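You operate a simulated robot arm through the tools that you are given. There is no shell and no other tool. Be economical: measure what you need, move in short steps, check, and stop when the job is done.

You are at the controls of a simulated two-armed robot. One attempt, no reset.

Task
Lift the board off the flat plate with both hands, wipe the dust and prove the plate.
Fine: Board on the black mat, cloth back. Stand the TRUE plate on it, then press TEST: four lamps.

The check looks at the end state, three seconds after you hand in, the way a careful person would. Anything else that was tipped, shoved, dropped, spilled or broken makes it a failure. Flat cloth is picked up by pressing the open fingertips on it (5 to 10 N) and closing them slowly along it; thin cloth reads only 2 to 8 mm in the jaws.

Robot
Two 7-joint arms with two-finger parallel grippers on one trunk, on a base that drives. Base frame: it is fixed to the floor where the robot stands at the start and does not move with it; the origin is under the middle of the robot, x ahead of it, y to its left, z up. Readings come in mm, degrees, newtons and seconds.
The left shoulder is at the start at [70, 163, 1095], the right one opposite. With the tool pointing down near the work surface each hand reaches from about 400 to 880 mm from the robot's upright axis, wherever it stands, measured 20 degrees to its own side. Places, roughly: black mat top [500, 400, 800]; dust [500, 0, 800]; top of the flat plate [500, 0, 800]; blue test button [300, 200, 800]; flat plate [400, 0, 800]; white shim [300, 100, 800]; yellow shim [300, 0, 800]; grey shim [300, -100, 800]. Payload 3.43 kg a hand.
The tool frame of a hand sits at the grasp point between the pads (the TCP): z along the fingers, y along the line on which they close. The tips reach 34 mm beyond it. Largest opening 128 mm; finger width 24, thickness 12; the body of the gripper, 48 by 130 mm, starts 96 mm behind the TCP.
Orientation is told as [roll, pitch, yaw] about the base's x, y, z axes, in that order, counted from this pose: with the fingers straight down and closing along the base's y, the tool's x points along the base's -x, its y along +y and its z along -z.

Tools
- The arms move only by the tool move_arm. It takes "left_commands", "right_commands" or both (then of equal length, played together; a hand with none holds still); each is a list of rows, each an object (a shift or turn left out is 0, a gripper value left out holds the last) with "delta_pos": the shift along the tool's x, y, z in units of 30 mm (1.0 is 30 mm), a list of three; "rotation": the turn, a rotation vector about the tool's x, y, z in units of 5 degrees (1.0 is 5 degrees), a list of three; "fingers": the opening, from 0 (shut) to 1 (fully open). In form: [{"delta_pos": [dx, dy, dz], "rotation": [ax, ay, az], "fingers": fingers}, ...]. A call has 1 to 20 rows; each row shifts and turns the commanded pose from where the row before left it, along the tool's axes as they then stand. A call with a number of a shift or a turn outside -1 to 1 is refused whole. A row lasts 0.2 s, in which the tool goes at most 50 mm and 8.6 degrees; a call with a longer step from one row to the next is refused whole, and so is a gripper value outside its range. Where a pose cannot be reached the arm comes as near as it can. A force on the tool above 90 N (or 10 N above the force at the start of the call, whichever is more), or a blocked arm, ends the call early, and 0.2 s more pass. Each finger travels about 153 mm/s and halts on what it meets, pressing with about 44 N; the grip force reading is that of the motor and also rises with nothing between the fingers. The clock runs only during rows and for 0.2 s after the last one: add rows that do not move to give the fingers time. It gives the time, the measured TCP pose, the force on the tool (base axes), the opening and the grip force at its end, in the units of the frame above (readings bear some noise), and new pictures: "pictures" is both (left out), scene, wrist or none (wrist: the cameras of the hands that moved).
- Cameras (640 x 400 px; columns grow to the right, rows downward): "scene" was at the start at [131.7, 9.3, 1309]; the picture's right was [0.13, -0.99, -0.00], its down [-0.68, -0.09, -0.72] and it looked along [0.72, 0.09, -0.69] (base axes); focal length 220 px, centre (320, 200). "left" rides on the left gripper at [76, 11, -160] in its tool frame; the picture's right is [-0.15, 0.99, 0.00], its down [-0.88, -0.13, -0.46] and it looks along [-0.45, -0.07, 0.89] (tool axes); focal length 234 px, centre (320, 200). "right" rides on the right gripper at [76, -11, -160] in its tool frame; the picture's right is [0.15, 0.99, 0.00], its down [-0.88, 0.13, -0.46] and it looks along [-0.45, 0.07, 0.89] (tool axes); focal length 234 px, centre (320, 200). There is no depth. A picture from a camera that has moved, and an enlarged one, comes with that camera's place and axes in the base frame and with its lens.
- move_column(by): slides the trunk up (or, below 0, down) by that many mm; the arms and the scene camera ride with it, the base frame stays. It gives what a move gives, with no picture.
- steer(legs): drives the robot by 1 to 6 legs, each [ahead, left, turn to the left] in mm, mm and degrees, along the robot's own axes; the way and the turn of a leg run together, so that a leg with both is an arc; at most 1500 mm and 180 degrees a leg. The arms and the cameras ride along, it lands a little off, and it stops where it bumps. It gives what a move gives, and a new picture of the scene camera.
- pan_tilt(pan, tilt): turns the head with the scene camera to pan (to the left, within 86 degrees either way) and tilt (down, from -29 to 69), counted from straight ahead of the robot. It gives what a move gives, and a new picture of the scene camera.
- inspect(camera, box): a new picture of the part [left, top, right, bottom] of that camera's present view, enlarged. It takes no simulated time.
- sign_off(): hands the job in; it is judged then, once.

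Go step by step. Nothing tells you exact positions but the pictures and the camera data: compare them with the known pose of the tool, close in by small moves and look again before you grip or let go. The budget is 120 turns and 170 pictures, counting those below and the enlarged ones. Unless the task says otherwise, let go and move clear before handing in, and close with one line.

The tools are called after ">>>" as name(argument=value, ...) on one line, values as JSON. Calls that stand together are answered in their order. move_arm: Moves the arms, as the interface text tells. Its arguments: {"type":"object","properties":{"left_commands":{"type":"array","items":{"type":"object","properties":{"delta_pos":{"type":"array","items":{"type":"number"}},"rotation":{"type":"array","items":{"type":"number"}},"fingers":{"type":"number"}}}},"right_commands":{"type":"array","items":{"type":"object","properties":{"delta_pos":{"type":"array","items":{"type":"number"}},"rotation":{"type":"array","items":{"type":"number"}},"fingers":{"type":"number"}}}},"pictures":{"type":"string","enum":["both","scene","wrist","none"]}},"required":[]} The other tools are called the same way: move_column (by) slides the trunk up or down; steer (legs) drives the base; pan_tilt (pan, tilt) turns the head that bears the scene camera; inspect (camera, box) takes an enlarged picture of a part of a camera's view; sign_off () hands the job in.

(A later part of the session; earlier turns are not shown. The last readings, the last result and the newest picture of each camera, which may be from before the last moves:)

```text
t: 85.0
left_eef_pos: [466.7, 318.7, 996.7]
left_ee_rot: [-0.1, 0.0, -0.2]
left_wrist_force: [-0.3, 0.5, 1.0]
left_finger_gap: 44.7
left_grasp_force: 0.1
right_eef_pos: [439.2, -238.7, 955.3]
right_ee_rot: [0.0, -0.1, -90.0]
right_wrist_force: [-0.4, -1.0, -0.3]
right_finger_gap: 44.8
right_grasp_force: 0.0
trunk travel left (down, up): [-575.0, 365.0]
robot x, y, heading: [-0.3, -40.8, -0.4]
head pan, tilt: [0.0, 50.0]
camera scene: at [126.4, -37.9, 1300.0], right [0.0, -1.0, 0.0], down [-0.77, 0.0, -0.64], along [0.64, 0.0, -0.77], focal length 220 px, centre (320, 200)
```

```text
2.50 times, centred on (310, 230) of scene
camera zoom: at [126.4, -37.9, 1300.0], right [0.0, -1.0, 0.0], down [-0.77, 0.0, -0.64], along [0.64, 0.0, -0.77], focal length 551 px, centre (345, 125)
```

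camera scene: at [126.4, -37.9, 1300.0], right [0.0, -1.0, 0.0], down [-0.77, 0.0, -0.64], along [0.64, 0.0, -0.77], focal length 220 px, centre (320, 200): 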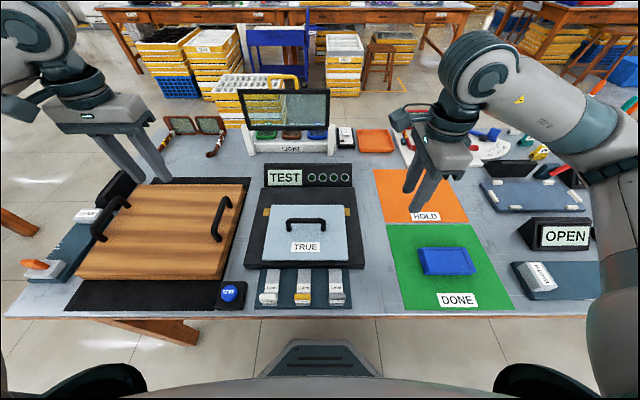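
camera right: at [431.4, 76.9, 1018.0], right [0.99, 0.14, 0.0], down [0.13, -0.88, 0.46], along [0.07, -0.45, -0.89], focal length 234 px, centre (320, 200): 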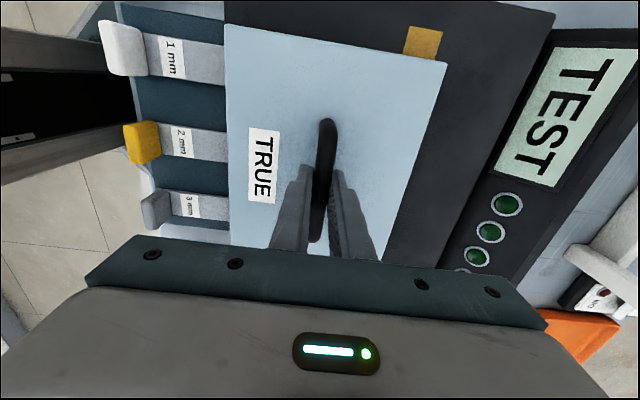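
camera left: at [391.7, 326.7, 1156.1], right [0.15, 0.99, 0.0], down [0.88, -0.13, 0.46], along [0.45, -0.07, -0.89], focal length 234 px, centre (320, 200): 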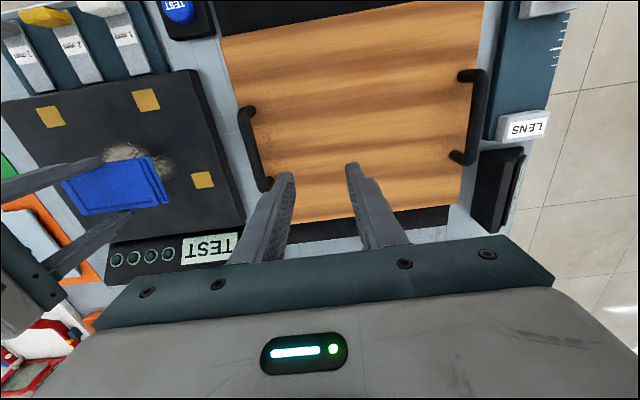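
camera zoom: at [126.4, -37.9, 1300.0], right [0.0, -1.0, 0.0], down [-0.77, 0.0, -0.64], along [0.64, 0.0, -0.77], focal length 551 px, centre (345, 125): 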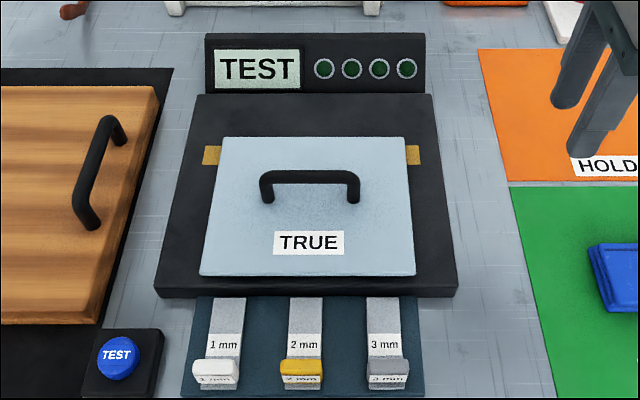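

Plate stands squarely. The TEST button is at ≈(285,165), top z≈785, too near to reach; back up 120 mm first.

>>> steer(legs=[[-120, 0, 0]])

```text
t: 86.3
left_eef_pos: [349.9, 317.4, 994.8]
left_ee_rot: [-0.1, -0.1, -0.1]
left_wrist_force: [0.2, -0.9, 0.0]
left_finger_gap: 44.9
left_grasp_force: 0.1
right_eef_pos: [321.7, -238.0, 954.6]
right_ee_rot: [-0.1, 0.0, -90.2]
right_wrist_force: [-0.2, -0.4, 0.0]
right_finger_gap: 44.7
right_grasp_force: 0.0
trunk travel left (down, up): [-575.0, 365.0]
robot x, y, heading: [-119.3, -35.4, -0.0]
head pan, tilt: [0.0, 50.0]
camera scene: at [7.2, -38.4, 1300.1], right [0.0, -1.0, 0.0], down [-0.77, 0.0, -0.64], along [0.64, 0.0, -0.77], focal length 220 px, centre (320, 200)
```

scene: 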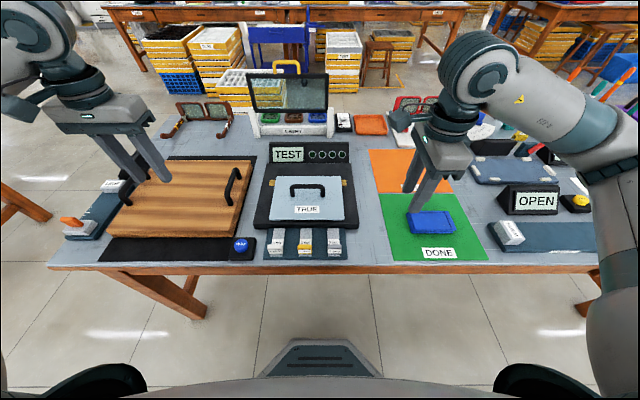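

>>> move_arm(left_commands=[{"delta_pos": [0.31, -0.724, 0.547], "fingers": 0}, {"delta_pos": [0.31, -0.724, 0.547]}, {"delta_pos": [0.31, -0.724, 0.547]}, {"delta_pos": [0.31, -0.724, 0.547]}, {"delta_pos": [0.31, -0.724, 0.547]}, {"delta_pos": [0.31, -0.724, 0.547]}, {"delta_pos": [0.31, -0.724, 0.547]}, {}], pictures="both")

>>> inspect(camera="scene", box=[180, 180, 340, 290])

```text
t: 88.1
left_eef_pos: [282.4, 165.0, 879.0]
left_ee_rot: [-0.1, 0.0, -0.2]
left_wrist_force: [-0.1, 0.9, 0.3]
left_finger_gap: 0.0
left_grasp_force: 33.0
right_eef_pos: [321.8, -237.6, 954.9]
right_ee_rot: [-0.1, 0.0, -90.2]
right_wrist_force: [0.2, -0.1, 0.4]
right_finger_gap: 45.1
right_grasp_force: 0.0
trunk travel left (down, up): [-575.0, 365.0]
robot x, y, heading: [-116.4, -36.8, -0.1]
head pan, tilt: [0.0, 50.0]
camera scene: at [7.6, -38.0, 1300.1], right [0.0, -1.0, 0.0], down [-0.77, 0.0, -0.64], along [0.64, 0.0, -0.77], focal length 220 px, centre (320, 200)
camera left: at [207.4, 177.3, 1040.6], right [0.15, 0.99, 0.0], down [0.88, -0.13, 0.46], along [0.45, -0.07, -0.89], focal length 234 px, centre (320, 200)
```

scene: 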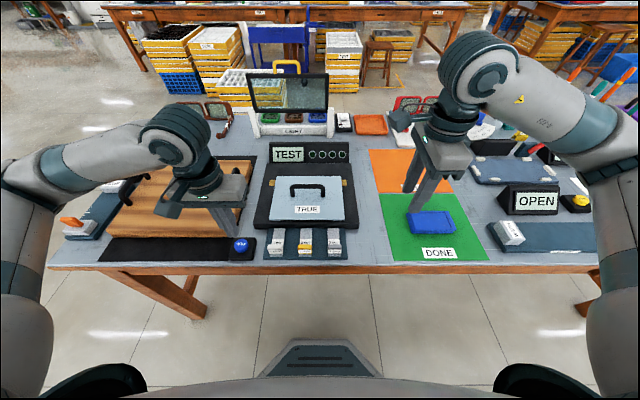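
left: 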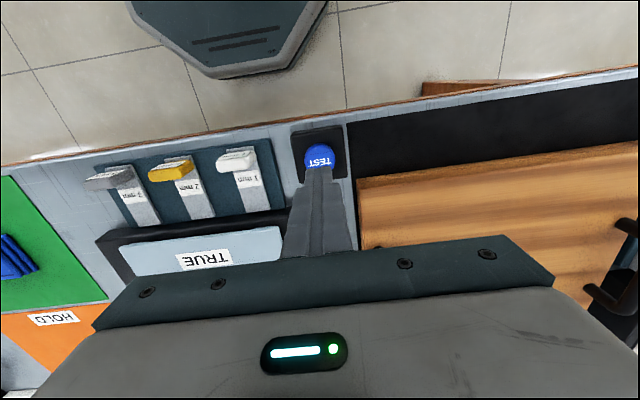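

```text
3.64 times, centred on (260, 235) of scene
camera zoom: at [7.6, -38.0, 1300.1], right [0.0, -1.0, 0.0], down [-0.77, 0.0, -0.64], along [0.64, 0.0, -0.77], focal length 802 px, centre (538, 73)
```

zoom: 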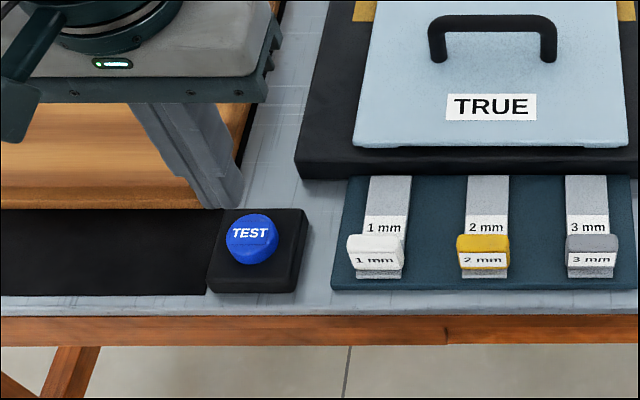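

Aligned over the button. Descend to just above it, then press in small steps.

>>> move_arm(left_commands=[{"delta_pos": [-0.06, 0.03, 0.7]}, {"delta_pos": [0, 0, 0.7]}, {"delta_pos": [0, 0, 0.4]}, {}], pictures="wrist")

>>> inspect(camera="scene", box=[180, 180, 340, 290])

```text
t: 89.1
left_eef_pos: [286.1, 166.1, 825.9]
left_ee_rot: [0.0, 0.1, -0.1]
left_wrist_force: [1.5, 1.1, 2.8]
left_finger_gap: 0.0
left_grasp_force: 32.7
right_eef_pos: [322.3, -238.9, 953.6]
right_ee_rot: [-0.1, 0.0, -90.1]
right_wrist_force: [0.1, 0.2, 0.0]
right_finger_gap: 44.8
right_grasp_force: 0.0
trunk travel left (down, up): [-575.0, 365.0]
robot x, y, heading: [-116.0, -39.4, -0.2]
head pan, tilt: [0.0, 50.0]
camera left: at [209.8, 177.9, 986.6], right [0.15, 0.99, 0.0], down [0.88, -0.13, 0.46], along [0.45, -0.07, -0.89], focal length 234 px, centre (320, 200)
```

left: 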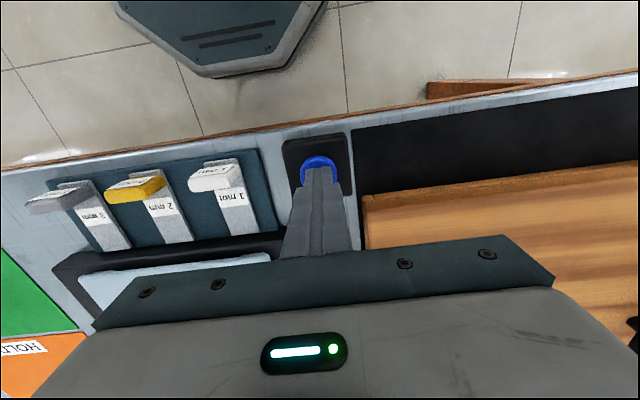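

```text
3.64 times, centred on (260, 235) of scene
camera zoom: at [7.9, -38.5, 1300.1], right [0.0, -1.0, 0.0], down [-0.77, 0.0, -0.64], along [0.64, 0.0, -0.77], focal length 802 px, centre (538, 73)
```

zoom: 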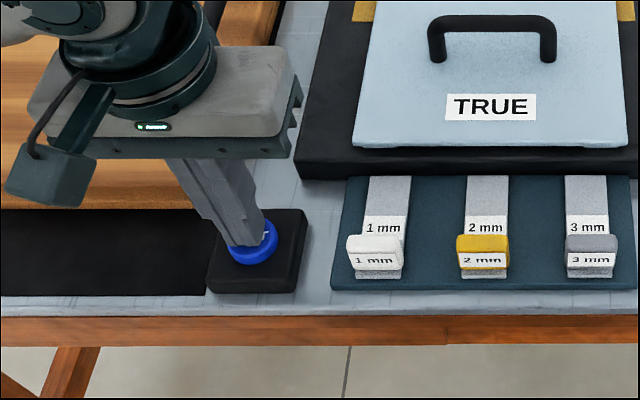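

Touching the button. Press a few millimetres and watch force and lamps.

>>> move_arm(left_commands=[{"delta_pos": [0, 0, 0.1]}, {"delta_pos": [0, 0, 0.1]}, {}], pictures="scene")

>>> inspect(camera="scene", box=[250, 130, 370, 240])

```text
t: 89.9
left_eef_pos: [285.8, 165.9, 822.4]
left_ee_rot: [-0.2, -0.1, 0.0]
left_wrist_force: [3.5, 2.5, 17.4]
left_finger_gap: 0.2
left_grasp_force: 33.2
right_eef_pos: [321.6, -238.4, 955.0]
right_ee_rot: [0.0, -0.1, -90.3]
right_wrist_force: [-1.2, 0.8, -0.1]
right_finger_gap: 44.7
right_grasp_force: 0.0
trunk travel left (down, up): [-575.0, 365.0]
robot x, y, heading: [-118.5, -36.7, -0.3]
head pan, tilt: [0.0, 50.0]
camera scene: at [7.0, -38.8, 1300.4], right [0.0, -1.0, 0.0], down [-0.77, 0.0, -0.64], along [0.64, 0.0, -0.77], focal length 220 px, centre (320, 200)
```

scene: 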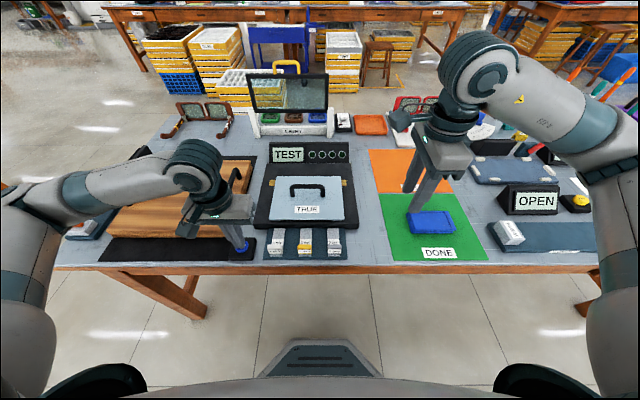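

```text
3.64 times, centred on (310, 185) of scene
camera zoom: at [7.0, -38.8, 1300.4], right [0.0, -1.0, 0.0], down [-0.77, 0.0, -0.64], along [0.64, 0.0, -0.77], focal length 802 px, centre (356, 254)
```

zoom: 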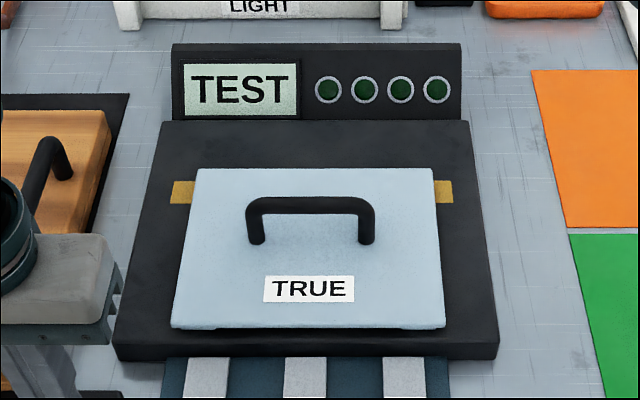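

Not yet triggered at 17 N. Press a bit further.

>>> move_arm(left_commands=[{"delta_pos": [0, 0, 0.1]}, {"delta_pos": [0, 0, 0.1]}, {}, {}], pictures="none")

>>> inspect(camera="scene", box=[250, 130, 370, 240])

```text
t: 90.9
left_eef_pos: [285.3, 167.5, 817.0]
left_ee_rot: [0.0, -0.3, 0.0]
left_wrist_force: [11.8, 11.1, 53.1]
left_finger_gap: 0.0
left_grasp_force: 33.2
right_eef_pos: [320.6, -239.4, 955.5]
right_ee_rot: [0.1, 0.1, -90.2]
right_wrist_force: [0.0, -0.1, 0.7]
right_finger_gap: 44.6
right_grasp_force: 0.1
trunk travel left (down, up): [-575.0, 365.0]
robot x, y, heading: [-121.0, -38.4, -0.3]
head pan, tilt: [0.0, 50.0]
```

```text
3.64 times, centred on (310, 185) of scene
camera zoom: at [5.7, -38.9, 1300.6], right [0.0, -1.0, 0.0], down [-0.77, 0.0, -0.64], along [0.64, 0.0, -0.77], focal length 802 px, centre (356, 254)
```

zoom: 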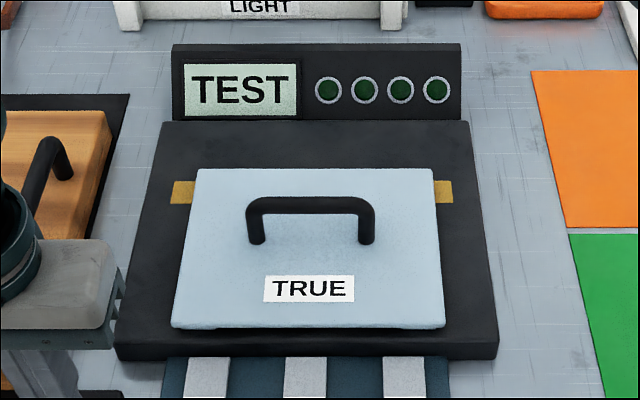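

Button is bottomed out; no lamps visible. Release and look again.

>>> move_arm(left_commands=[{"delta_pos": [0, 0, -0.3]}, {"delta_pos": [0, 0, -0.7]}, {}], pictures="none")

>>> inspect(camera="scene", box=[230, 130, 370, 260])

```text
t: 91.7
left_eef_pos: [283.7, 165.9, 844.2]
left_ee_rot: [-0.1, 0.2, -0.2]
left_wrist_force: [0.0, 0.7, 0.5]
left_finger_gap: 0.0
left_grasp_force: 32.7
right_eef_pos: [322.7, -238.7, 953.7]
right_ee_rot: [0.0, 0.1, -90.2]
right_wrist_force: [-0.3, 1.2, 0.1]
right_finger_gap: 44.7
right_grasp_force: 0.0
trunk travel left (down, up): [-575.0, 365.0]
robot x, y, heading: [-120.5, -38.8, -0.3]
head pan, tilt: [0.0, 50.0]
```

```text
3.08 times, centred on (300, 195) of scene
camera zoom: at [8.1, -38.3, 1299.8], right [0.0, -1.0, 0.0], down [-0.77, 0.0, -0.64], along [0.64, 0.0, -0.77], focal length 679 px, centre (382, 215)
```

zoom: 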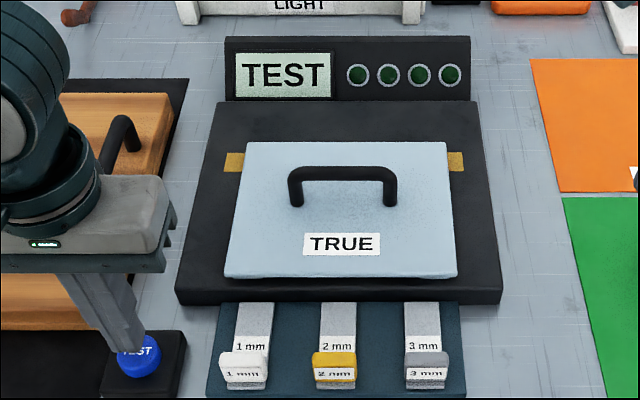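

No lamps: the button may not have been pressed far enough (force still rose like a spring). Press deeper, holding longer.

>>> move_arm(left_commands=[{"delta_pos": [0.03, 0, 0.5]}, {"delta_pos": [0, 0, 0.25]}, {"delta_pos": [0, 0, 0.15]}, {"delta_pos": [0, 0, 0.15]}, {"delta_pos": [0, 0, 0.1]}, {}, {}], pictures="wrist")

>>> inspect(camera="scene", box=[220, 130, 370, 260])

```text
t: 93.3
left_eef_pos: [283.2, 166.0, 820.4]
left_ee_rot: [-0.1, -1.5, 0.0]
left_wrist_force: [-1.1, 6.3, 36.2]
left_finger_gap: 0.0
left_grasp_force: 33.0
right_eef_pos: [315.7, -240.1, 958.2]
right_ee_rot: [0.5, 0.1, -90.0]
right_wrist_force: [-1.5, 0.1, -0.5]
right_finger_gap: 44.4
right_grasp_force: 0.1
trunk travel left (down, up): [-575.0, 365.0]
robot x, y, heading: [-122.8, -38.6, -0.1]
head pan, tilt: [0.0, 50.0]
stopped in row 7 (left hand): the force on the tool passed its limit (the readings are from after the stop); the commanded pose is now the measured one
camera left: at [203.0, 177.6, 979.3], right [0.15, 0.99, 0.0], down [0.87, -0.13, 0.48], along [0.48, -0.07, -0.88], focal length 234 px, centre (320, 200)
```

left: 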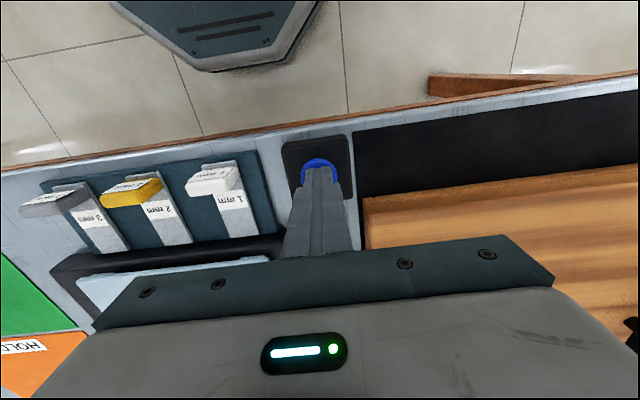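

```text
3.08 times, centred on (295, 195) of scene
camera zoom: at [-2.2, -40.4, 1301.5], right [0.0, -1.0, 0.0], down [-0.76, 0.0, -0.65], along [0.65, 0.0, -0.76], focal length 679 px, centre (397, 215)
```

zoom: 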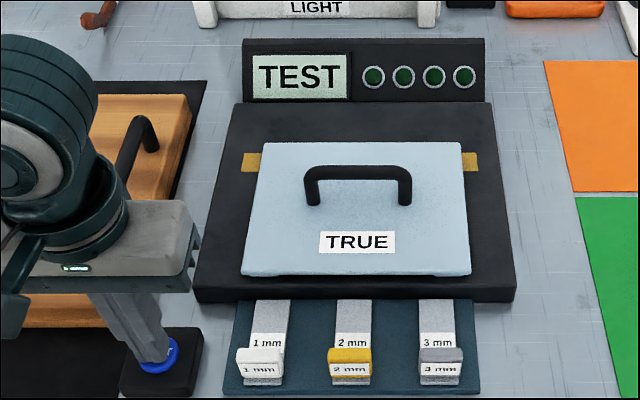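

The button bottoms out (>90 N) yet no lamps, so the plate's feet are probably not well on the pads. Raise the left hand and use its camera to measure the plate against the pads.

>>> move_arm(left_commands=[{"delta_pos": [0, 0, -1]}, {"delta_pos": [0, 0, -1]}, {"delta_pos": [0, 0, -1]}, {"delta_pos": [0, 0, -1]}, {"delta_pos": [0, 0, -1]}, {"delta_pos": [0, 0, -1]}, {"delta_pos": [-0.82, -0.61, 0]}, {"delta_pos": [-0.82, -0.61, 0]}, {"delta_pos": [-0.82, -0.61, 0]}, {"delta_pos": [-0.82, -0.61, 0]}, {"delta_pos": [-0.82, -0.61, 0]}, {"delta_pos": [-0.82, -0.61, 0]}, {"delta_pos": [-0.82, -0.61, 0]}, {"delta_pos": [-0.82, -0.61, 0]}, {}], pictures="none")

>>> inspect(camera="left", box=[160, 0, 480, 200])

>>> inspect(camera="scene", box=[220, 130, 370, 270])

```text
t: 96.5
left_eef_pos: [483.0, 19.4, 995.0]
left_ee_rot: [-0.2, -0.5, 0.0]
left_wrist_force: [-0.1, -0.6, -0.5]
left_finger_gap: 0.1
left_grasp_force: 33.5
right_eef_pos: [322.0, -238.3, 954.2]
right_ee_rot: [0.1, 0.0, -90.1]
right_wrist_force: [0.8, 0.8, -0.9]
right_finger_gap: 44.5
right_grasp_force: 0.0
trunk travel left (down, up): [-575.0, 365.0]
robot x, y, heading: [-117.4, -35.2, -0.3]
head pan, tilt: [0.0, 50.0]
```

```text
2.00 times, centred on (320, 100) of left
camera zoom: at [405.0, 32.2, 1155.0], right [0.15, 0.99, 0.0], down [0.88, -0.13, 0.46], along [0.46, -0.07, -0.89], focal length 468 px, centre (320, 400)
```

zoom: 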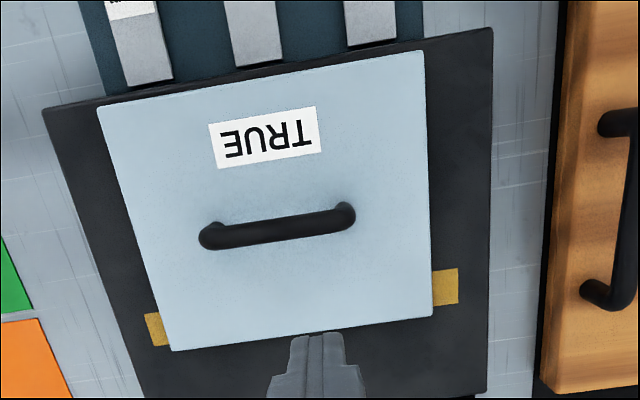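

```text
2.86 times, centred on (295, 200) of scene
camera zoom: at [7.5, -37.5, 1300.1], right [0.0, -1.0, 0.0], down [-0.77, 0.0, -0.64], along [0.64, 0.0, -0.77], focal length 630 px, centre (391, 200)
```

zoom: 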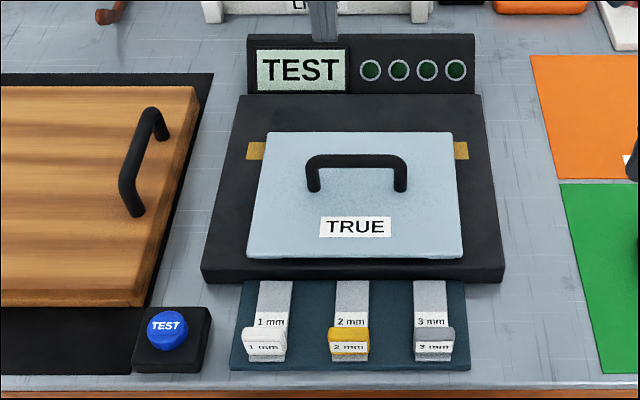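

>>> inspect(camera="scene", box=[275, 135, 345, 180])

>>> inspect(camera="scene", box=[260, 170, 350, 230])

```text
8.89 times, centred on (310, 158) of scene
camera zoom: at [7.5, -37.5, 1300.1], right [0.0, -1.0, 0.0], down [-0.77, 0.0, -0.64], along [0.64, 0.0, -0.77], focal length 1960 px, centre (409, 578)
```

zoom: 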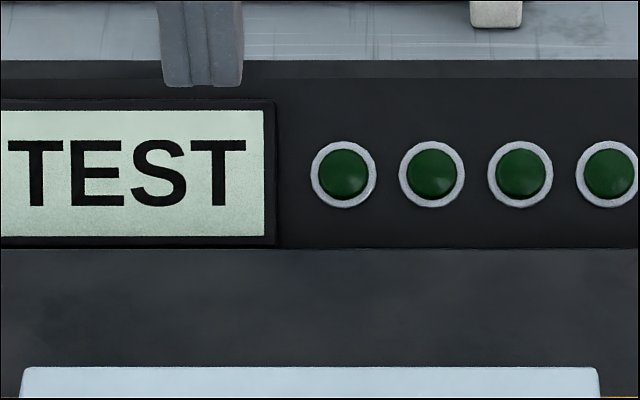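

```text
6.67 times, centred on (305, 200) of scene
camera zoom: at [7.5, -37.5, 1300.1], right [0.0, -1.0, 0.0], down [-0.77, 0.0, -0.64], along [0.64, 0.0, -0.77], focal length 1470 px, centre (420, 200)
```

zoom: 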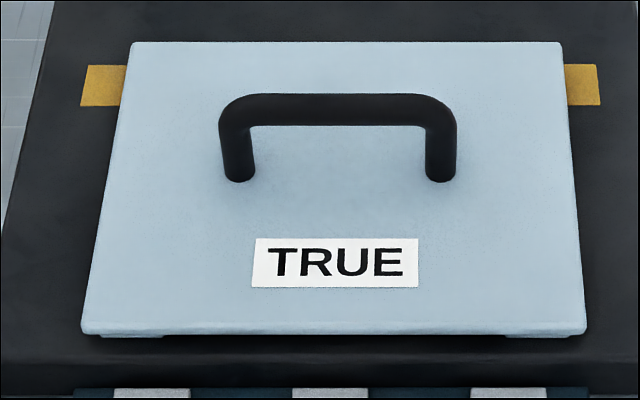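

The plate is centred within ~1 mm on the pads and all lamps are dark. I'll test the button itself: go back and press in measured steps.

>>> move_arm(left_commands=[{"delta_pos": [0.83, 0.61, 0]}, {"delta_pos": [0.83, 0.61, 0]}, {"delta_pos": [0.83, 0.61, 0]}, {"delta_pos": [0.83, 0.61, 0]}, {"delta_pos": [0.83, 0.61, 0]}, {"delta_pos": [0.83, 0.61, 0]}, {"delta_pos": [0.83, 0.61, 0]}, {"delta_pos": [0.83, 0.61, 0]}, {"rotation": [0, 0.1, 0]}, {"delta_pos": [0, 0, 1]}, {"delta_pos": [0, 0, 1]}, {"delta_pos": [0, 0, 1]}, {"delta_pos": [0, 0, 1]}, {"delta_pos": [0, 0, 1]}, {}], pictures="wrist")

>>> inspect(camera="scene", box=[200, 210, 290, 280])

```text
t: 99.7
left_eef_pos: [282.9, 165.4, 841.9]
left_ee_rot: [-0.1, 0.0, -0.1]
left_wrist_force: [-0.9, -0.8, 0.4]
left_finger_gap: 0.1
left_grasp_force: 32.7
right_eef_pos: [321.5, -238.8, 955.0]
right_ee_rot: [0.0, 0.0, -90.2]
right_wrist_force: [0.0, -0.9, 1.3]
right_finger_gap: 44.7
right_grasp_force: 0.0
trunk travel left (down, up): [-575.0, 365.0]
robot x, y, heading: [-118.9, -37.4, -0.0]
head pan, tilt: [0.0, 50.0]
camera left: at [206.9, 177.9, 1003.7], right [0.15, 0.99, 0.0], down [0.88, -0.13, 0.46], along [0.45, -0.07, -0.89], focal length 234 px, centre (320, 200)
```

left: 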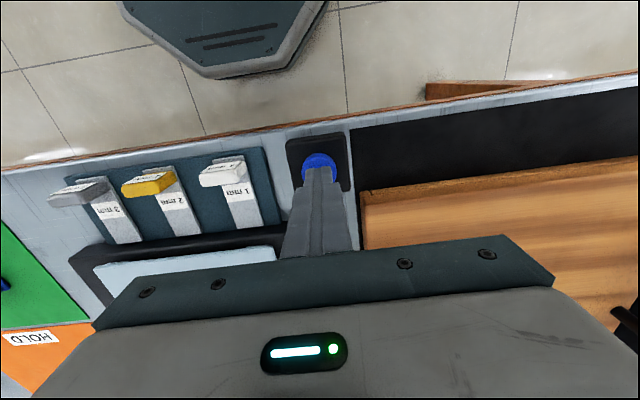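

```text
5.71 times, centred on (245, 245) of scene
camera zoom: at [7.7, -38.3, 1300.1], right [0.0, -1.0, 0.0], down [-0.77, 0.0, -0.64], along [0.64, 0.0, -0.77], focal length 1260 px, centre (749, -57)
```

zoom: 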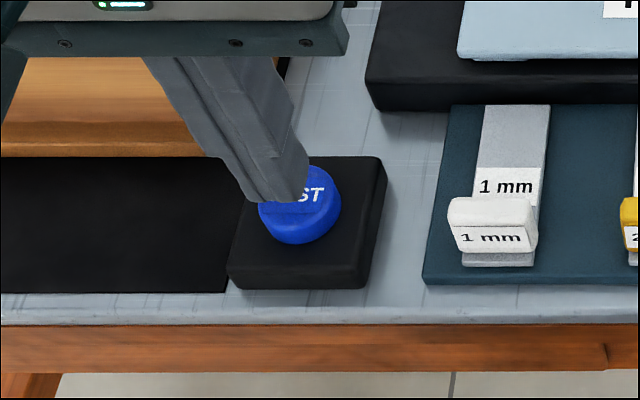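

>>> move_arm(left_commands=[{"delta_pos": [0, 0, 0.5]}, {"delta_pos": [0, 0, 0.1]}, {"delta_pos": [0, 0, 0.1]}, {"delta_pos": [0, 0, 0.1]}, {"delta_pos": [0, 0, 0.1]}, {"delta_pos": [0, 0, 0.1]}, {}], pictures="none")

>>> inspect(camera="scene", box=[200, 130, 360, 280])

>>> inspect(camera="scene", box=[200, 210, 290, 280])

```text
t: 101.3
left_eef_pos: [282.8, 166.8, 816.0]
left_ee_rot: [-0.2, -0.3, 0.0]
left_wrist_force: [5.8, 6.1, 57.6]
left_finger_gap: 0.0
left_grasp_force: 32.3
right_eef_pos: [320.4, -239.9, 954.8]
right_ee_rot: [0.0, 0.1, -90.1]
right_wrist_force: [-0.7, -0.5, -1.1]
right_finger_gap: 44.8
right_grasp_force: 0.0
trunk travel left (down, up): [-575.0, 365.0]
robot x, y, heading: [-115.6, -37.2, -0.2]
head pan, tilt: [0.0, 50.0]
```

```text
2.67 times, centred on (280, 205) of scene
camera zoom: at [4.8, -39.4, 1300.9], right [0.0, -1.0, 0.0], down [-0.76, 0.0, -0.64], along [0.64, 0.0, -0.76], focal length 588 px, centre (427, 187)
```

zoom: 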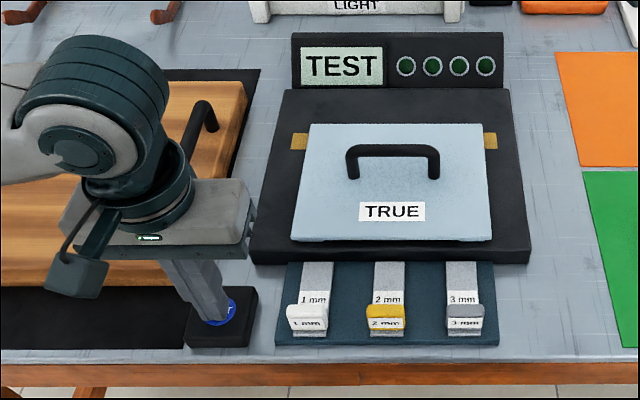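

```text
5.71 times, centred on (245, 245) of scene
camera zoom: at [4.8, -39.4, 1300.9], right [0.0, -1.0, 0.0], down [-0.76, 0.0, -0.64], along [0.64, 0.0, -0.76], focal length 1260 px, centre (749, -57)
```

zoom: 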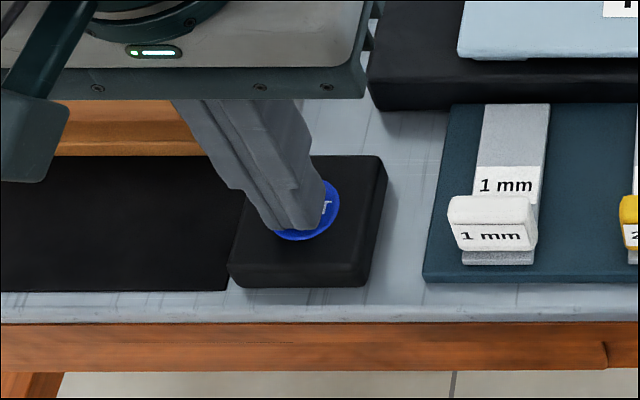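

The button is pressed flush, so the test itself fails — the plate's seating must be the problem. I'll raise the arms and lower the trunk to view the feet and pads from a low angle.

>>> move_arm(left_commands=[{"delta_pos": [0, 0, -0.97]}, {"delta_pos": [0, 0, -0.97]}, {"delta_pos": [0, 0, -0.97]}, {"delta_pos": [0, 0, -0.97]}, {"delta_pos": [0, 0, -0.97]}, {"delta_pos": [0, 0, -0.97]}, {"delta_pos": [0, 0, -0.97]}, {"delta_pos": [0, 0, -0.97]}, {"delta_pos": [0, 0, -0.97]}, {"delta_pos": [0, 0, -0.97]}, {"delta_pos": [0, 0, -0.97]}, {"delta_pos": [0, 0, -0.97]}, {"delta_pos": [0, 0, -0.97]}, {"delta_pos": [0, 0, -0.97]}, {}], right_commands=[{"delta_pos": [0, 0, -0.97]}, {"delta_pos": [0, 0, -0.97]}, {"delta_pos": [0, 0, -0.97]}, {"delta_pos": [0, 0, -0.97]}, {"delta_pos": [0, 0, -0.97]}, {"delta_pos": [0, 0, -0.97]}, {"delta_pos": [0, 0, -0.97]}, {"delta_pos": [0, 0, -0.97]}, {"delta_pos": [0, 0, -0.97]}, {"delta_pos": [0, 0, -0.97]}, {"delta_pos": [0, 0, -0.97]}, {"delta_pos": [0, 0, -0.97]}, {"delta_pos": [0, 0, -0.97]}, {"delta_pos": [0, 0, -0.97]}, {}], pictures="none")

```text
t: 104.5
left_eef_pos: [283.1, 166.9, 1220.4]
left_ee_rot: [-0.1, 0.1, -0.1]
left_wrist_force: [0.3, 0.0, 0.1]
left_finger_gap: 0.0
left_grasp_force: 33.4
right_eef_pos: [324.6, -238.8, 1361.7]
right_ee_rot: [-0.1, 0.1, -90.2]
right_wrist_force: [0.3, -0.9, 0.3]
right_finger_gap: 44.7
right_grasp_force: 0.1
trunk travel left (down, up): [-575.0, 365.0]
robot x, y, heading: [-117.0, -39.0, -0.4]
head pan, tilt: [0.0, 50.0]
```

>>> move_column(by=-350)

>>> pan_tilt(pan=0, tilt=35)

>>> inspect(camera="scene", box=[250, 100, 370, 200])

```text
t: 107.9
left_eef_pos: [283.4, 168.2, 872.2]
left_ee_rot: [-0.1, 0.0, -0.2]
left_wrist_force: [-0.1, -0.1, 0.6]
left_finger_gap: 0.0
left_grasp_force: 33.4
right_eef_pos: [321.6, -238.0, 1012.6]
right_ee_rot: [0.0, 0.1, -90.1]
right_wrist_force: [0.1, -0.3, -0.2]
right_finger_gap: 45.0
right_grasp_force: 0.3
trunk travel left (down, up): [-225.0, 715.0]
robot x, y, heading: [-120.1, -35.3, -0.3]
head pan, tilt: [0.0, 50.0]
```

```text
t: 108.7
left_eef_pos: [282.0, 166.7, 870.9]
left_ee_rot: [0.0, 0.0, 0.0]
left_wrist_force: [-0.3, -0.5, -0.5]
left_finger_gap: 0.0
left_grasp_force: 33.5
right_eef_pos: [321.9, -238.4, 1012.7]
right_ee_rot: [0.0, 0.1, -90.0]
right_wrist_force: [0.7, 0.3, 0.0]
right_finger_gap: 45.1
right_grasp_force: 0.0
trunk travel left (down, up): [-225.0, 715.0]
robot x, y, heading: [-119.3, -34.9, -0.3]
head pan, tilt: [0.0, 35.0]
camera scene: at [18.9, -38.2, 971.7], right [0.0, -1.0, 0.0], down [-0.57, 0.0, -0.82], along [0.82, 0.0, -0.57], focal length 220 px, centre (320, 200)
```

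scene: 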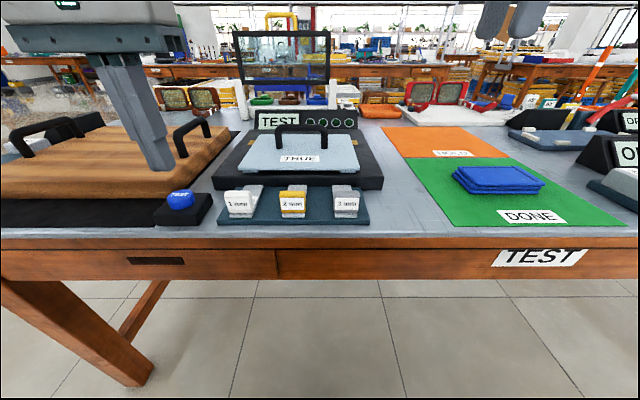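

```text
4.00 times, centred on (310, 150) of scene
camera zoom: at [18.9, -38.2, 971.7], right [0.0, -1.0, 0.0], down [-0.57, 0.0, -0.82], along [0.82, 0.0, -0.57], focal length 882 px, centre (360, 400)
```

zoom: 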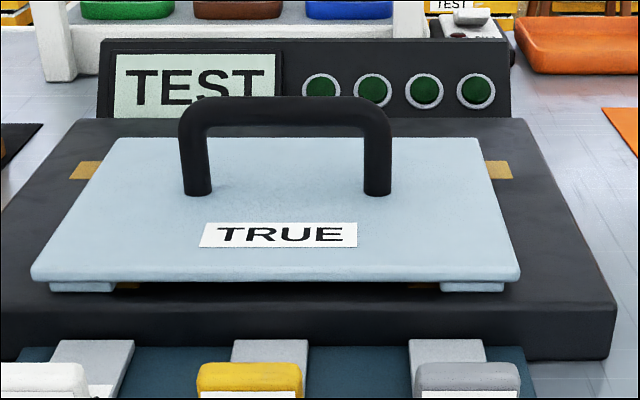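

>>> inspect(camera="scene", box=[255, 165, 295, 177])

>>> inspect(camera="scene", box=[345, 165, 385, 177])

```text
16.00 times, centred on (275, 171) of scene
camera zoom: at [18.9, -38.2, 971.7], right [0.0, -1.0, 0.0], down [-0.57, 0.0, -0.82], along [0.82, 0.0, -0.57], focal length 3528 px, centre (1040, 664)
```

zoom: 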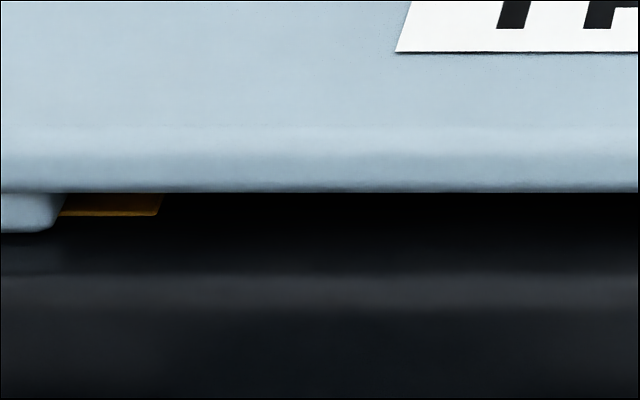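

```text
16.00 times, centred on (365, 171) of scene
camera zoom: at [18.9, -38.2, 971.7], right [0.0, -1.0, 0.0], down [-0.57, 0.0, -0.82], along [0.82, 0.0, -0.57], focal length 3528 px, centre (-400, 664)
```

zoom: 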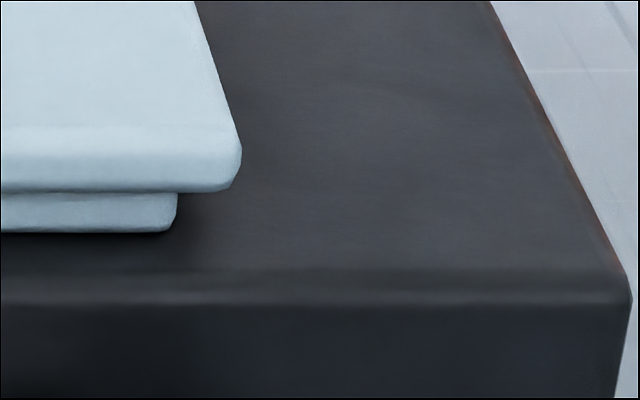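

>>> inspect(camera="scene", box=[262, 128, 302, 153])

>>> inspect(camera="scene", box=[345, 128, 385, 153])

>>> inspect(camera="scene", box=[245, 158, 285, 183])

>>> inspect(camera="scene", box=[345, 158, 385, 183])

```text
16.00 times, centred on (282, 140) of scene
camera zoom: at [18.9, -38.2, 971.7], right [0.0, -1.0, 0.0], down [-0.57, 0.0, -0.82], along [0.82, 0.0, -0.57], focal length 3528 px, centre (928, 1152)
```

zoom: 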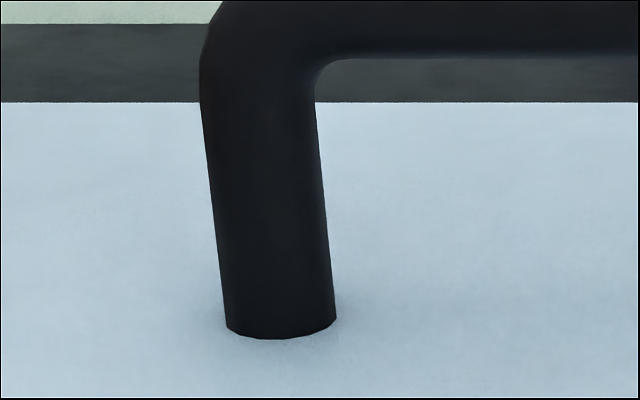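

```text
16.00 times, centred on (365, 140) of scene
camera zoom: at [18.9, -38.2, 971.7], right [0.0, -1.0, 0.0], down [-0.57, 0.0, -0.82], along [0.82, 0.0, -0.57], focal length 3528 px, centre (-400, 1152)
```

zoom: 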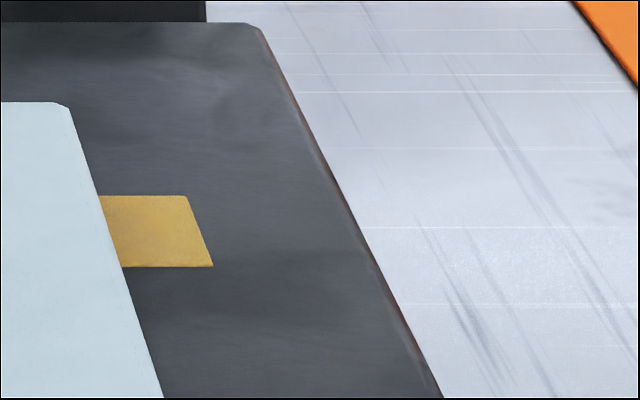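

```text
16.00 times, centred on (265, 170) of scene
camera zoom: at [18.9, -38.2, 971.7], right [0.0, -1.0, 0.0], down [-0.57, 0.0, -0.82], along [0.82, 0.0, -0.57], focal length 3528 px, centre (1200, 672)
```

zoom: 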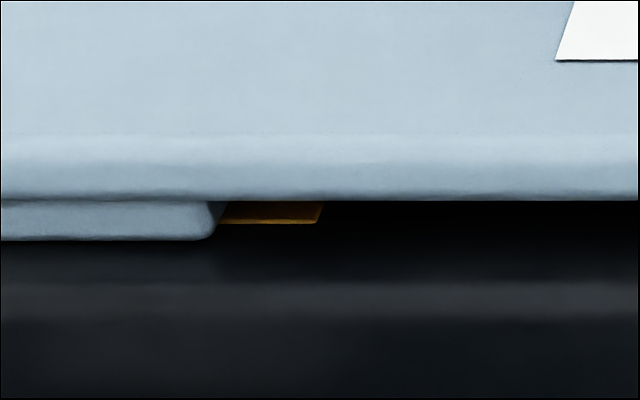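

```text
16.00 times, centred on (365, 170) of scene
camera zoom: at [18.9, -38.2, 971.7], right [0.0, -1.0, 0.0], down [-0.57, 0.0, -0.82], along [0.82, 0.0, -0.57], focal length 3528 px, centre (-400, 672)
```

zoom: 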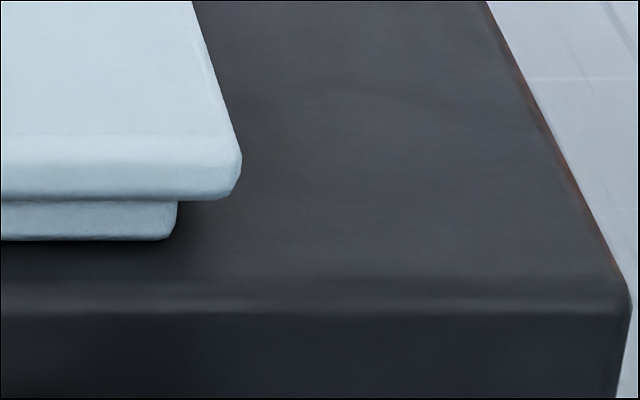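

The plate is perfectly level, so no shims are needed. But its feet hardly meet the far yellow pads, and the pads can't match these feet; the plate's nominal spot is likely the centre of the flat plate (x≈473). Restore the trunk and regrip the plate.

>>> move_column(by=350)

>>> move_arm(right_commands=[{"delta_pos": [0.66, 0.335, 0.9]}, {"delta_pos": [0.66, 0.335, 0.9]}, {"delta_pos": [0.66, 0.335, 0.9]}, {"delta_pos": [0.66, 0.335, 0.9]}, {"delta_pos": [0.66, 0.335, 0.9]}, {"delta_pos": [0.66, 0.335, 0.9]}, {"delta_pos": [0.66, 0.335, 0.9]}, {"delta_pos": [0.66, 0.335, 0.9]}, {"delta_pos": [0.66, 0.335, 0.9]}, {"delta_pos": [0.66, 0.335, 0.9]}, {"delta_pos": [0.66, 0.335, 0.9]}, {"delta_pos": [0.66, 0.335, 0.9]}, {"delta_pos": [0, 0, 0.9]}, {"delta_pos": [0, 0, 0.9]}, {}], pictures="wrist")

>>> pan_tilt(pan=0, tilt=50)

```text
t: 112.1
left_eef_pos: [283.2, 167.3, 1220.3]
left_ee_rot: [-0.1, 0.0, -0.2]
left_wrist_force: [0.5, 0.1, 0.2]
left_finger_gap: 0.0
left_grasp_force: 33.0
right_eef_pos: [323.3, -238.1, 1362.5]
right_ee_rot: [0.0, 0.1, -90.1]
right_wrist_force: [-0.8, 1.0, -0.8]
right_finger_gap: 44.8
right_grasp_force: 0.1
trunk travel left (down, up): [-575.0, 365.0]
robot x, y, heading: [-118.0, -36.6, -0.2]
head pan, tilt: [0.0, 35.0]
```

```text
t: 115.3
left_eef_pos: [283.0, 168.2, 1221.7]
left_ee_rot: [-0.1, -0.1, 0.0]
left_wrist_force: [-0.1, -0.1, 1.3]
left_finger_gap: 0.0
left_grasp_force: 33.1
right_eef_pos: [443.9, 0.2, 984.3]
right_ee_rot: [0.0, -0.1, -90.1]
right_wrist_force: [-0.3, -0.8, 0.6]
right_finger_gap: 44.9
right_grasp_force: 0.1
trunk travel left (down, up): [-575.0, 365.0]
robot x, y, heading: [-117.4, -38.0, -0.3]
head pan, tilt: [0.0, 35.0]
camera right: at [431.9, 75.3, 1144.4], right [0.99, 0.14, 0.0], down [0.13, -0.88, 0.46], along [0.07, -0.45, -0.89], focal length 234 px, centre (320, 200)
```

right: 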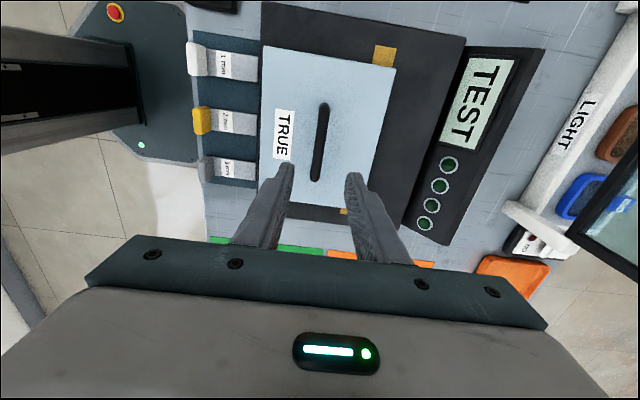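

```text
t: 116.1
left_eef_pos: [282.9, 167.1, 1221.4]
left_ee_rot: [0.0, -0.1, -0.1]
left_wrist_force: [-0.2, 0.1, 0.0]
left_finger_gap: 0.0
left_grasp_force: 33.0
right_eef_pos: [443.9, -0.3, 984.0]
right_ee_rot: [0.0, 0.0, -90.2]
right_wrist_force: [-0.3, 0.3, 0.2]
right_finger_gap: 44.8
right_grasp_force: 0.0
trunk travel left (down, up): [-575.0, 365.0]
robot x, y, heading: [-118.3, -40.2, 0.1]
head pan, tilt: [0.0, 50.0]
camera scene: at [8.1, -38.0, 1300.1], right [0.0, -1.0, 0.0], down [-0.77, 0.0, -0.64], along [0.64, 0.0, -0.77], focal length 220 px, centre (320, 200)
```

scene: 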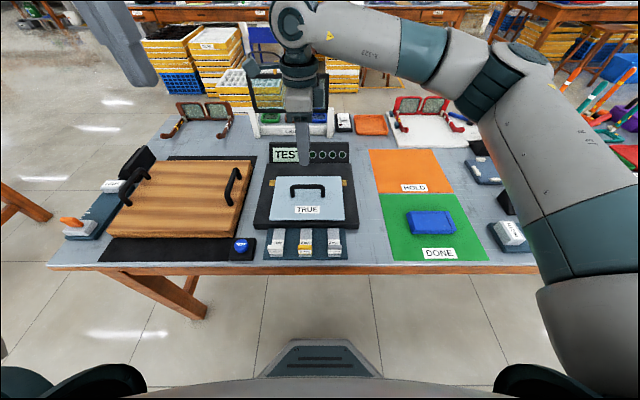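

Regrip the handle, lift 20 mm, shift +34 mm in x and +2.5 mm in y.

>>> move_arm(right_commands=[{"delta_pos": [0, -0.03, 0.9]}, {"delta_pos": [0, 0, 0.9]}, {"delta_pos": [0, 0, 0.9]}, {"delta_pos": [0, 0, 0.9]}, {"delta_pos": [0, 0, 0.6]}, {"delta_pos": [0, 0, 0.3]}, {}, {"fingers": 0.25}, {"fingers": 0.15}, {"fingers": 0.05}, {"fingers": 0}, {}, {}], pictures="wrist")

```text
t: 118.9
left_eef_pos: [282.4, 168.5, 1220.9]
left_ee_rot: [-0.1, 0.0, -0.1]
left_wrist_force: [0.4, -0.5, -0.3]
left_finger_gap: 0.0
left_grasp_force: 32.5
right_eef_pos: [442.1, -1.5, 849.9]
right_ee_rot: [-0.1, 0.0, -90.1]
right_wrist_force: [-0.1, 0.4, -0.1]
right_finger_gap: 13.2
right_grasp_force: 44.2
trunk travel left (down, up): [-575.0, 365.0]
robot x, y, heading: [-119.5, -34.1, -0.2]
head pan, tilt: [0.0, 50.0]
camera right: at [431.1, 75.2, 1009.7], right [0.99, 0.14, 0.0], down [0.13, -0.88, 0.46], along [0.06, -0.45, -0.89], focal length 234 px, centre (320, 200)
```

right: 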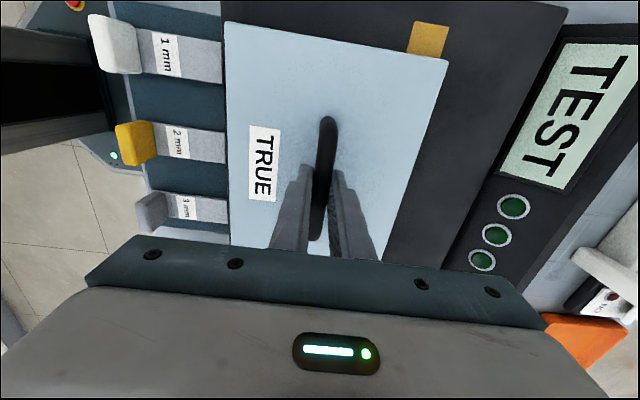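

Gripped. Before re-placing, move the plate aside briefly to inspect the surface and pads closely.

>>> move_arm(right_commands=[{"delta_pos": [0, 0, -0.4]}, {"delta_pos": [0, 0, -1]}, {"delta_pos": [0, 0, -1]}, {"delta_pos": [0, 0, -1]}, {"delta_pos": [-1, 0, 0]}, {"delta_pos": [-1, 0, 0]}, {"delta_pos": [-1, 0, 0]}, {"delta_pos": [-1, 0, 0]}, {"delta_pos": [-1, 0, 0]}, {"delta_pos": [-1, 0, 0]}, {"delta_pos": [-1, 0, 0]}, {"delta_pos": [-1, 0, 0]}, {"delta_pos": [-1, 0, 0]}, {}], pictures="none")

>>> inspect(camera="scene", box=[250, 160, 365, 232])

```text
t: 121.9
left_eef_pos: [283.3, 168.1, 1220.3]
left_ee_rot: [-0.1, 0.1, 0.0]
left_wrist_force: [-0.2, -0.3, 0.4]
left_finger_gap: 0.2
left_grasp_force: 33.2
right_eef_pos: [442.3, -269.4, 950.3]
right_ee_rot: [-0.1, 0.0, -90.1]
right_wrist_force: [0.8, 0.2, -7.3]
right_finger_gap: 13.4
right_grasp_force: 43.7
trunk travel left (down, up): [-575.0, 365.0]
robot x, y, heading: [-117.6, -33.2, -0.2]
head pan, tilt: [0.0, 50.0]
```

```text
5.56 times, centred on (308, 196) of scene
camera zoom: at [8.9, -37.5, 1299.9], right [0.0, -1.0, 0.0], down [-0.77, 0.0, -0.64], along [0.64, 0.0, -0.77], focal length 1225 px, centre (389, 222)
```

zoom: 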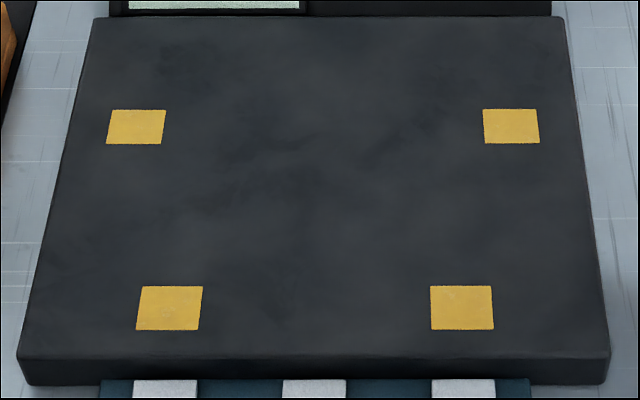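

The surface is clean; pads at near (378,±75), far (507,±108). First experiment: plate at the flat plate's centre, while the left hand readies at the button.

>>> move_arm(left_commands=[{"delta_pos": [0, -0.06, 0.893]}, {"delta_pos": [0, 0, 0.893]}, {"delta_pos": [0, 0, 0.893]}, {"delta_pos": [0, 0, 0.893]}, {"delta_pos": [0, 0, 0.893]}, {"delta_pos": [0, 0, 0.893]}, {"delta_pos": [0, 0, 0.893]}, {"delta_pos": [0, 0, 0.893]}, {"delta_pos": [0, 0, 0.893]}, {"delta_pos": [0, 0, 0.893]}, {"delta_pos": [0, 0, 0.893]}, {"delta_pos": [0, 0, 0.893]}, {"delta_pos": [0, 0, 0.893]}, {"delta_pos": [0, 0, 0.893]}, {}], right_commands=[{"delta_pos": [0.906, 0.103, 0]}, {"delta_pos": [0.906, 0.103, 0]}, {"delta_pos": [0.906, 0.103, 0]}, {"delta_pos": [0.906, 0.103, 0]}, {"delta_pos": [0.906, 0.103, 0]}, {"delta_pos": [0.906, 0.103, 0]}, {"delta_pos": [0.906, 0.103, 0]}, {"delta_pos": [0.906, 0.103, 0]}, {"delta_pos": [0.906, 0.103, 0]}, {"delta_pos": [0.906, 0.103, 0]}, {"delta_pos": [0, 0, 0.8]}, {"delta_pos": [0, 0, 0.8]}, {"delta_pos": [0, 0, 0.8]}, {"delta_pos": [0, 0, 0.6]}, {}], pictures="scene")

```text
t: 125.1
left_eef_pos: [282.5, 165.1, 845.3]
left_ee_rot: [-0.1, 0.0, 0.0]
left_wrist_force: [0.1, -0.3, 0.1]
left_finger_gap: 0.0
left_grasp_force: 33.2
right_eef_pos: [473.0, 0.7, 861.3]
right_ee_rot: [-0.1, 0.0, -90.1]
right_wrist_force: [0.6, 0.7, -6.8]
right_finger_gap: 13.4
right_grasp_force: 43.8
trunk travel left (down, up): [-575.0, 365.0]
robot x, y, heading: [-123.2, -35.1, -0.1]
head pan, tilt: [0.0, 50.0]
camera scene: at [8.3, -38.1, 1300.0], right [0.0, -1.0, 0.0], down [-0.77, 0.0, -0.64], along [0.64, 0.0, -0.77], focal length 220 px, centre (320, 200)
```

scene: 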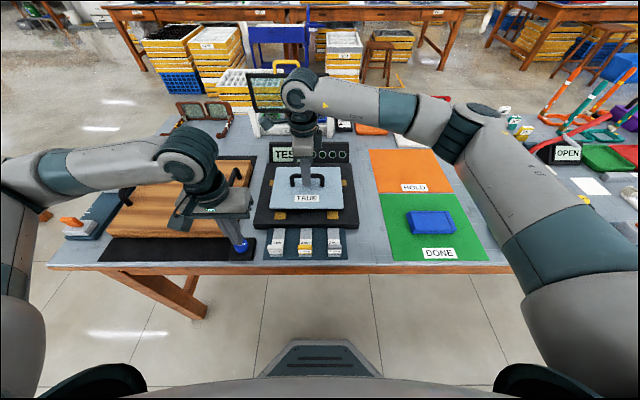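

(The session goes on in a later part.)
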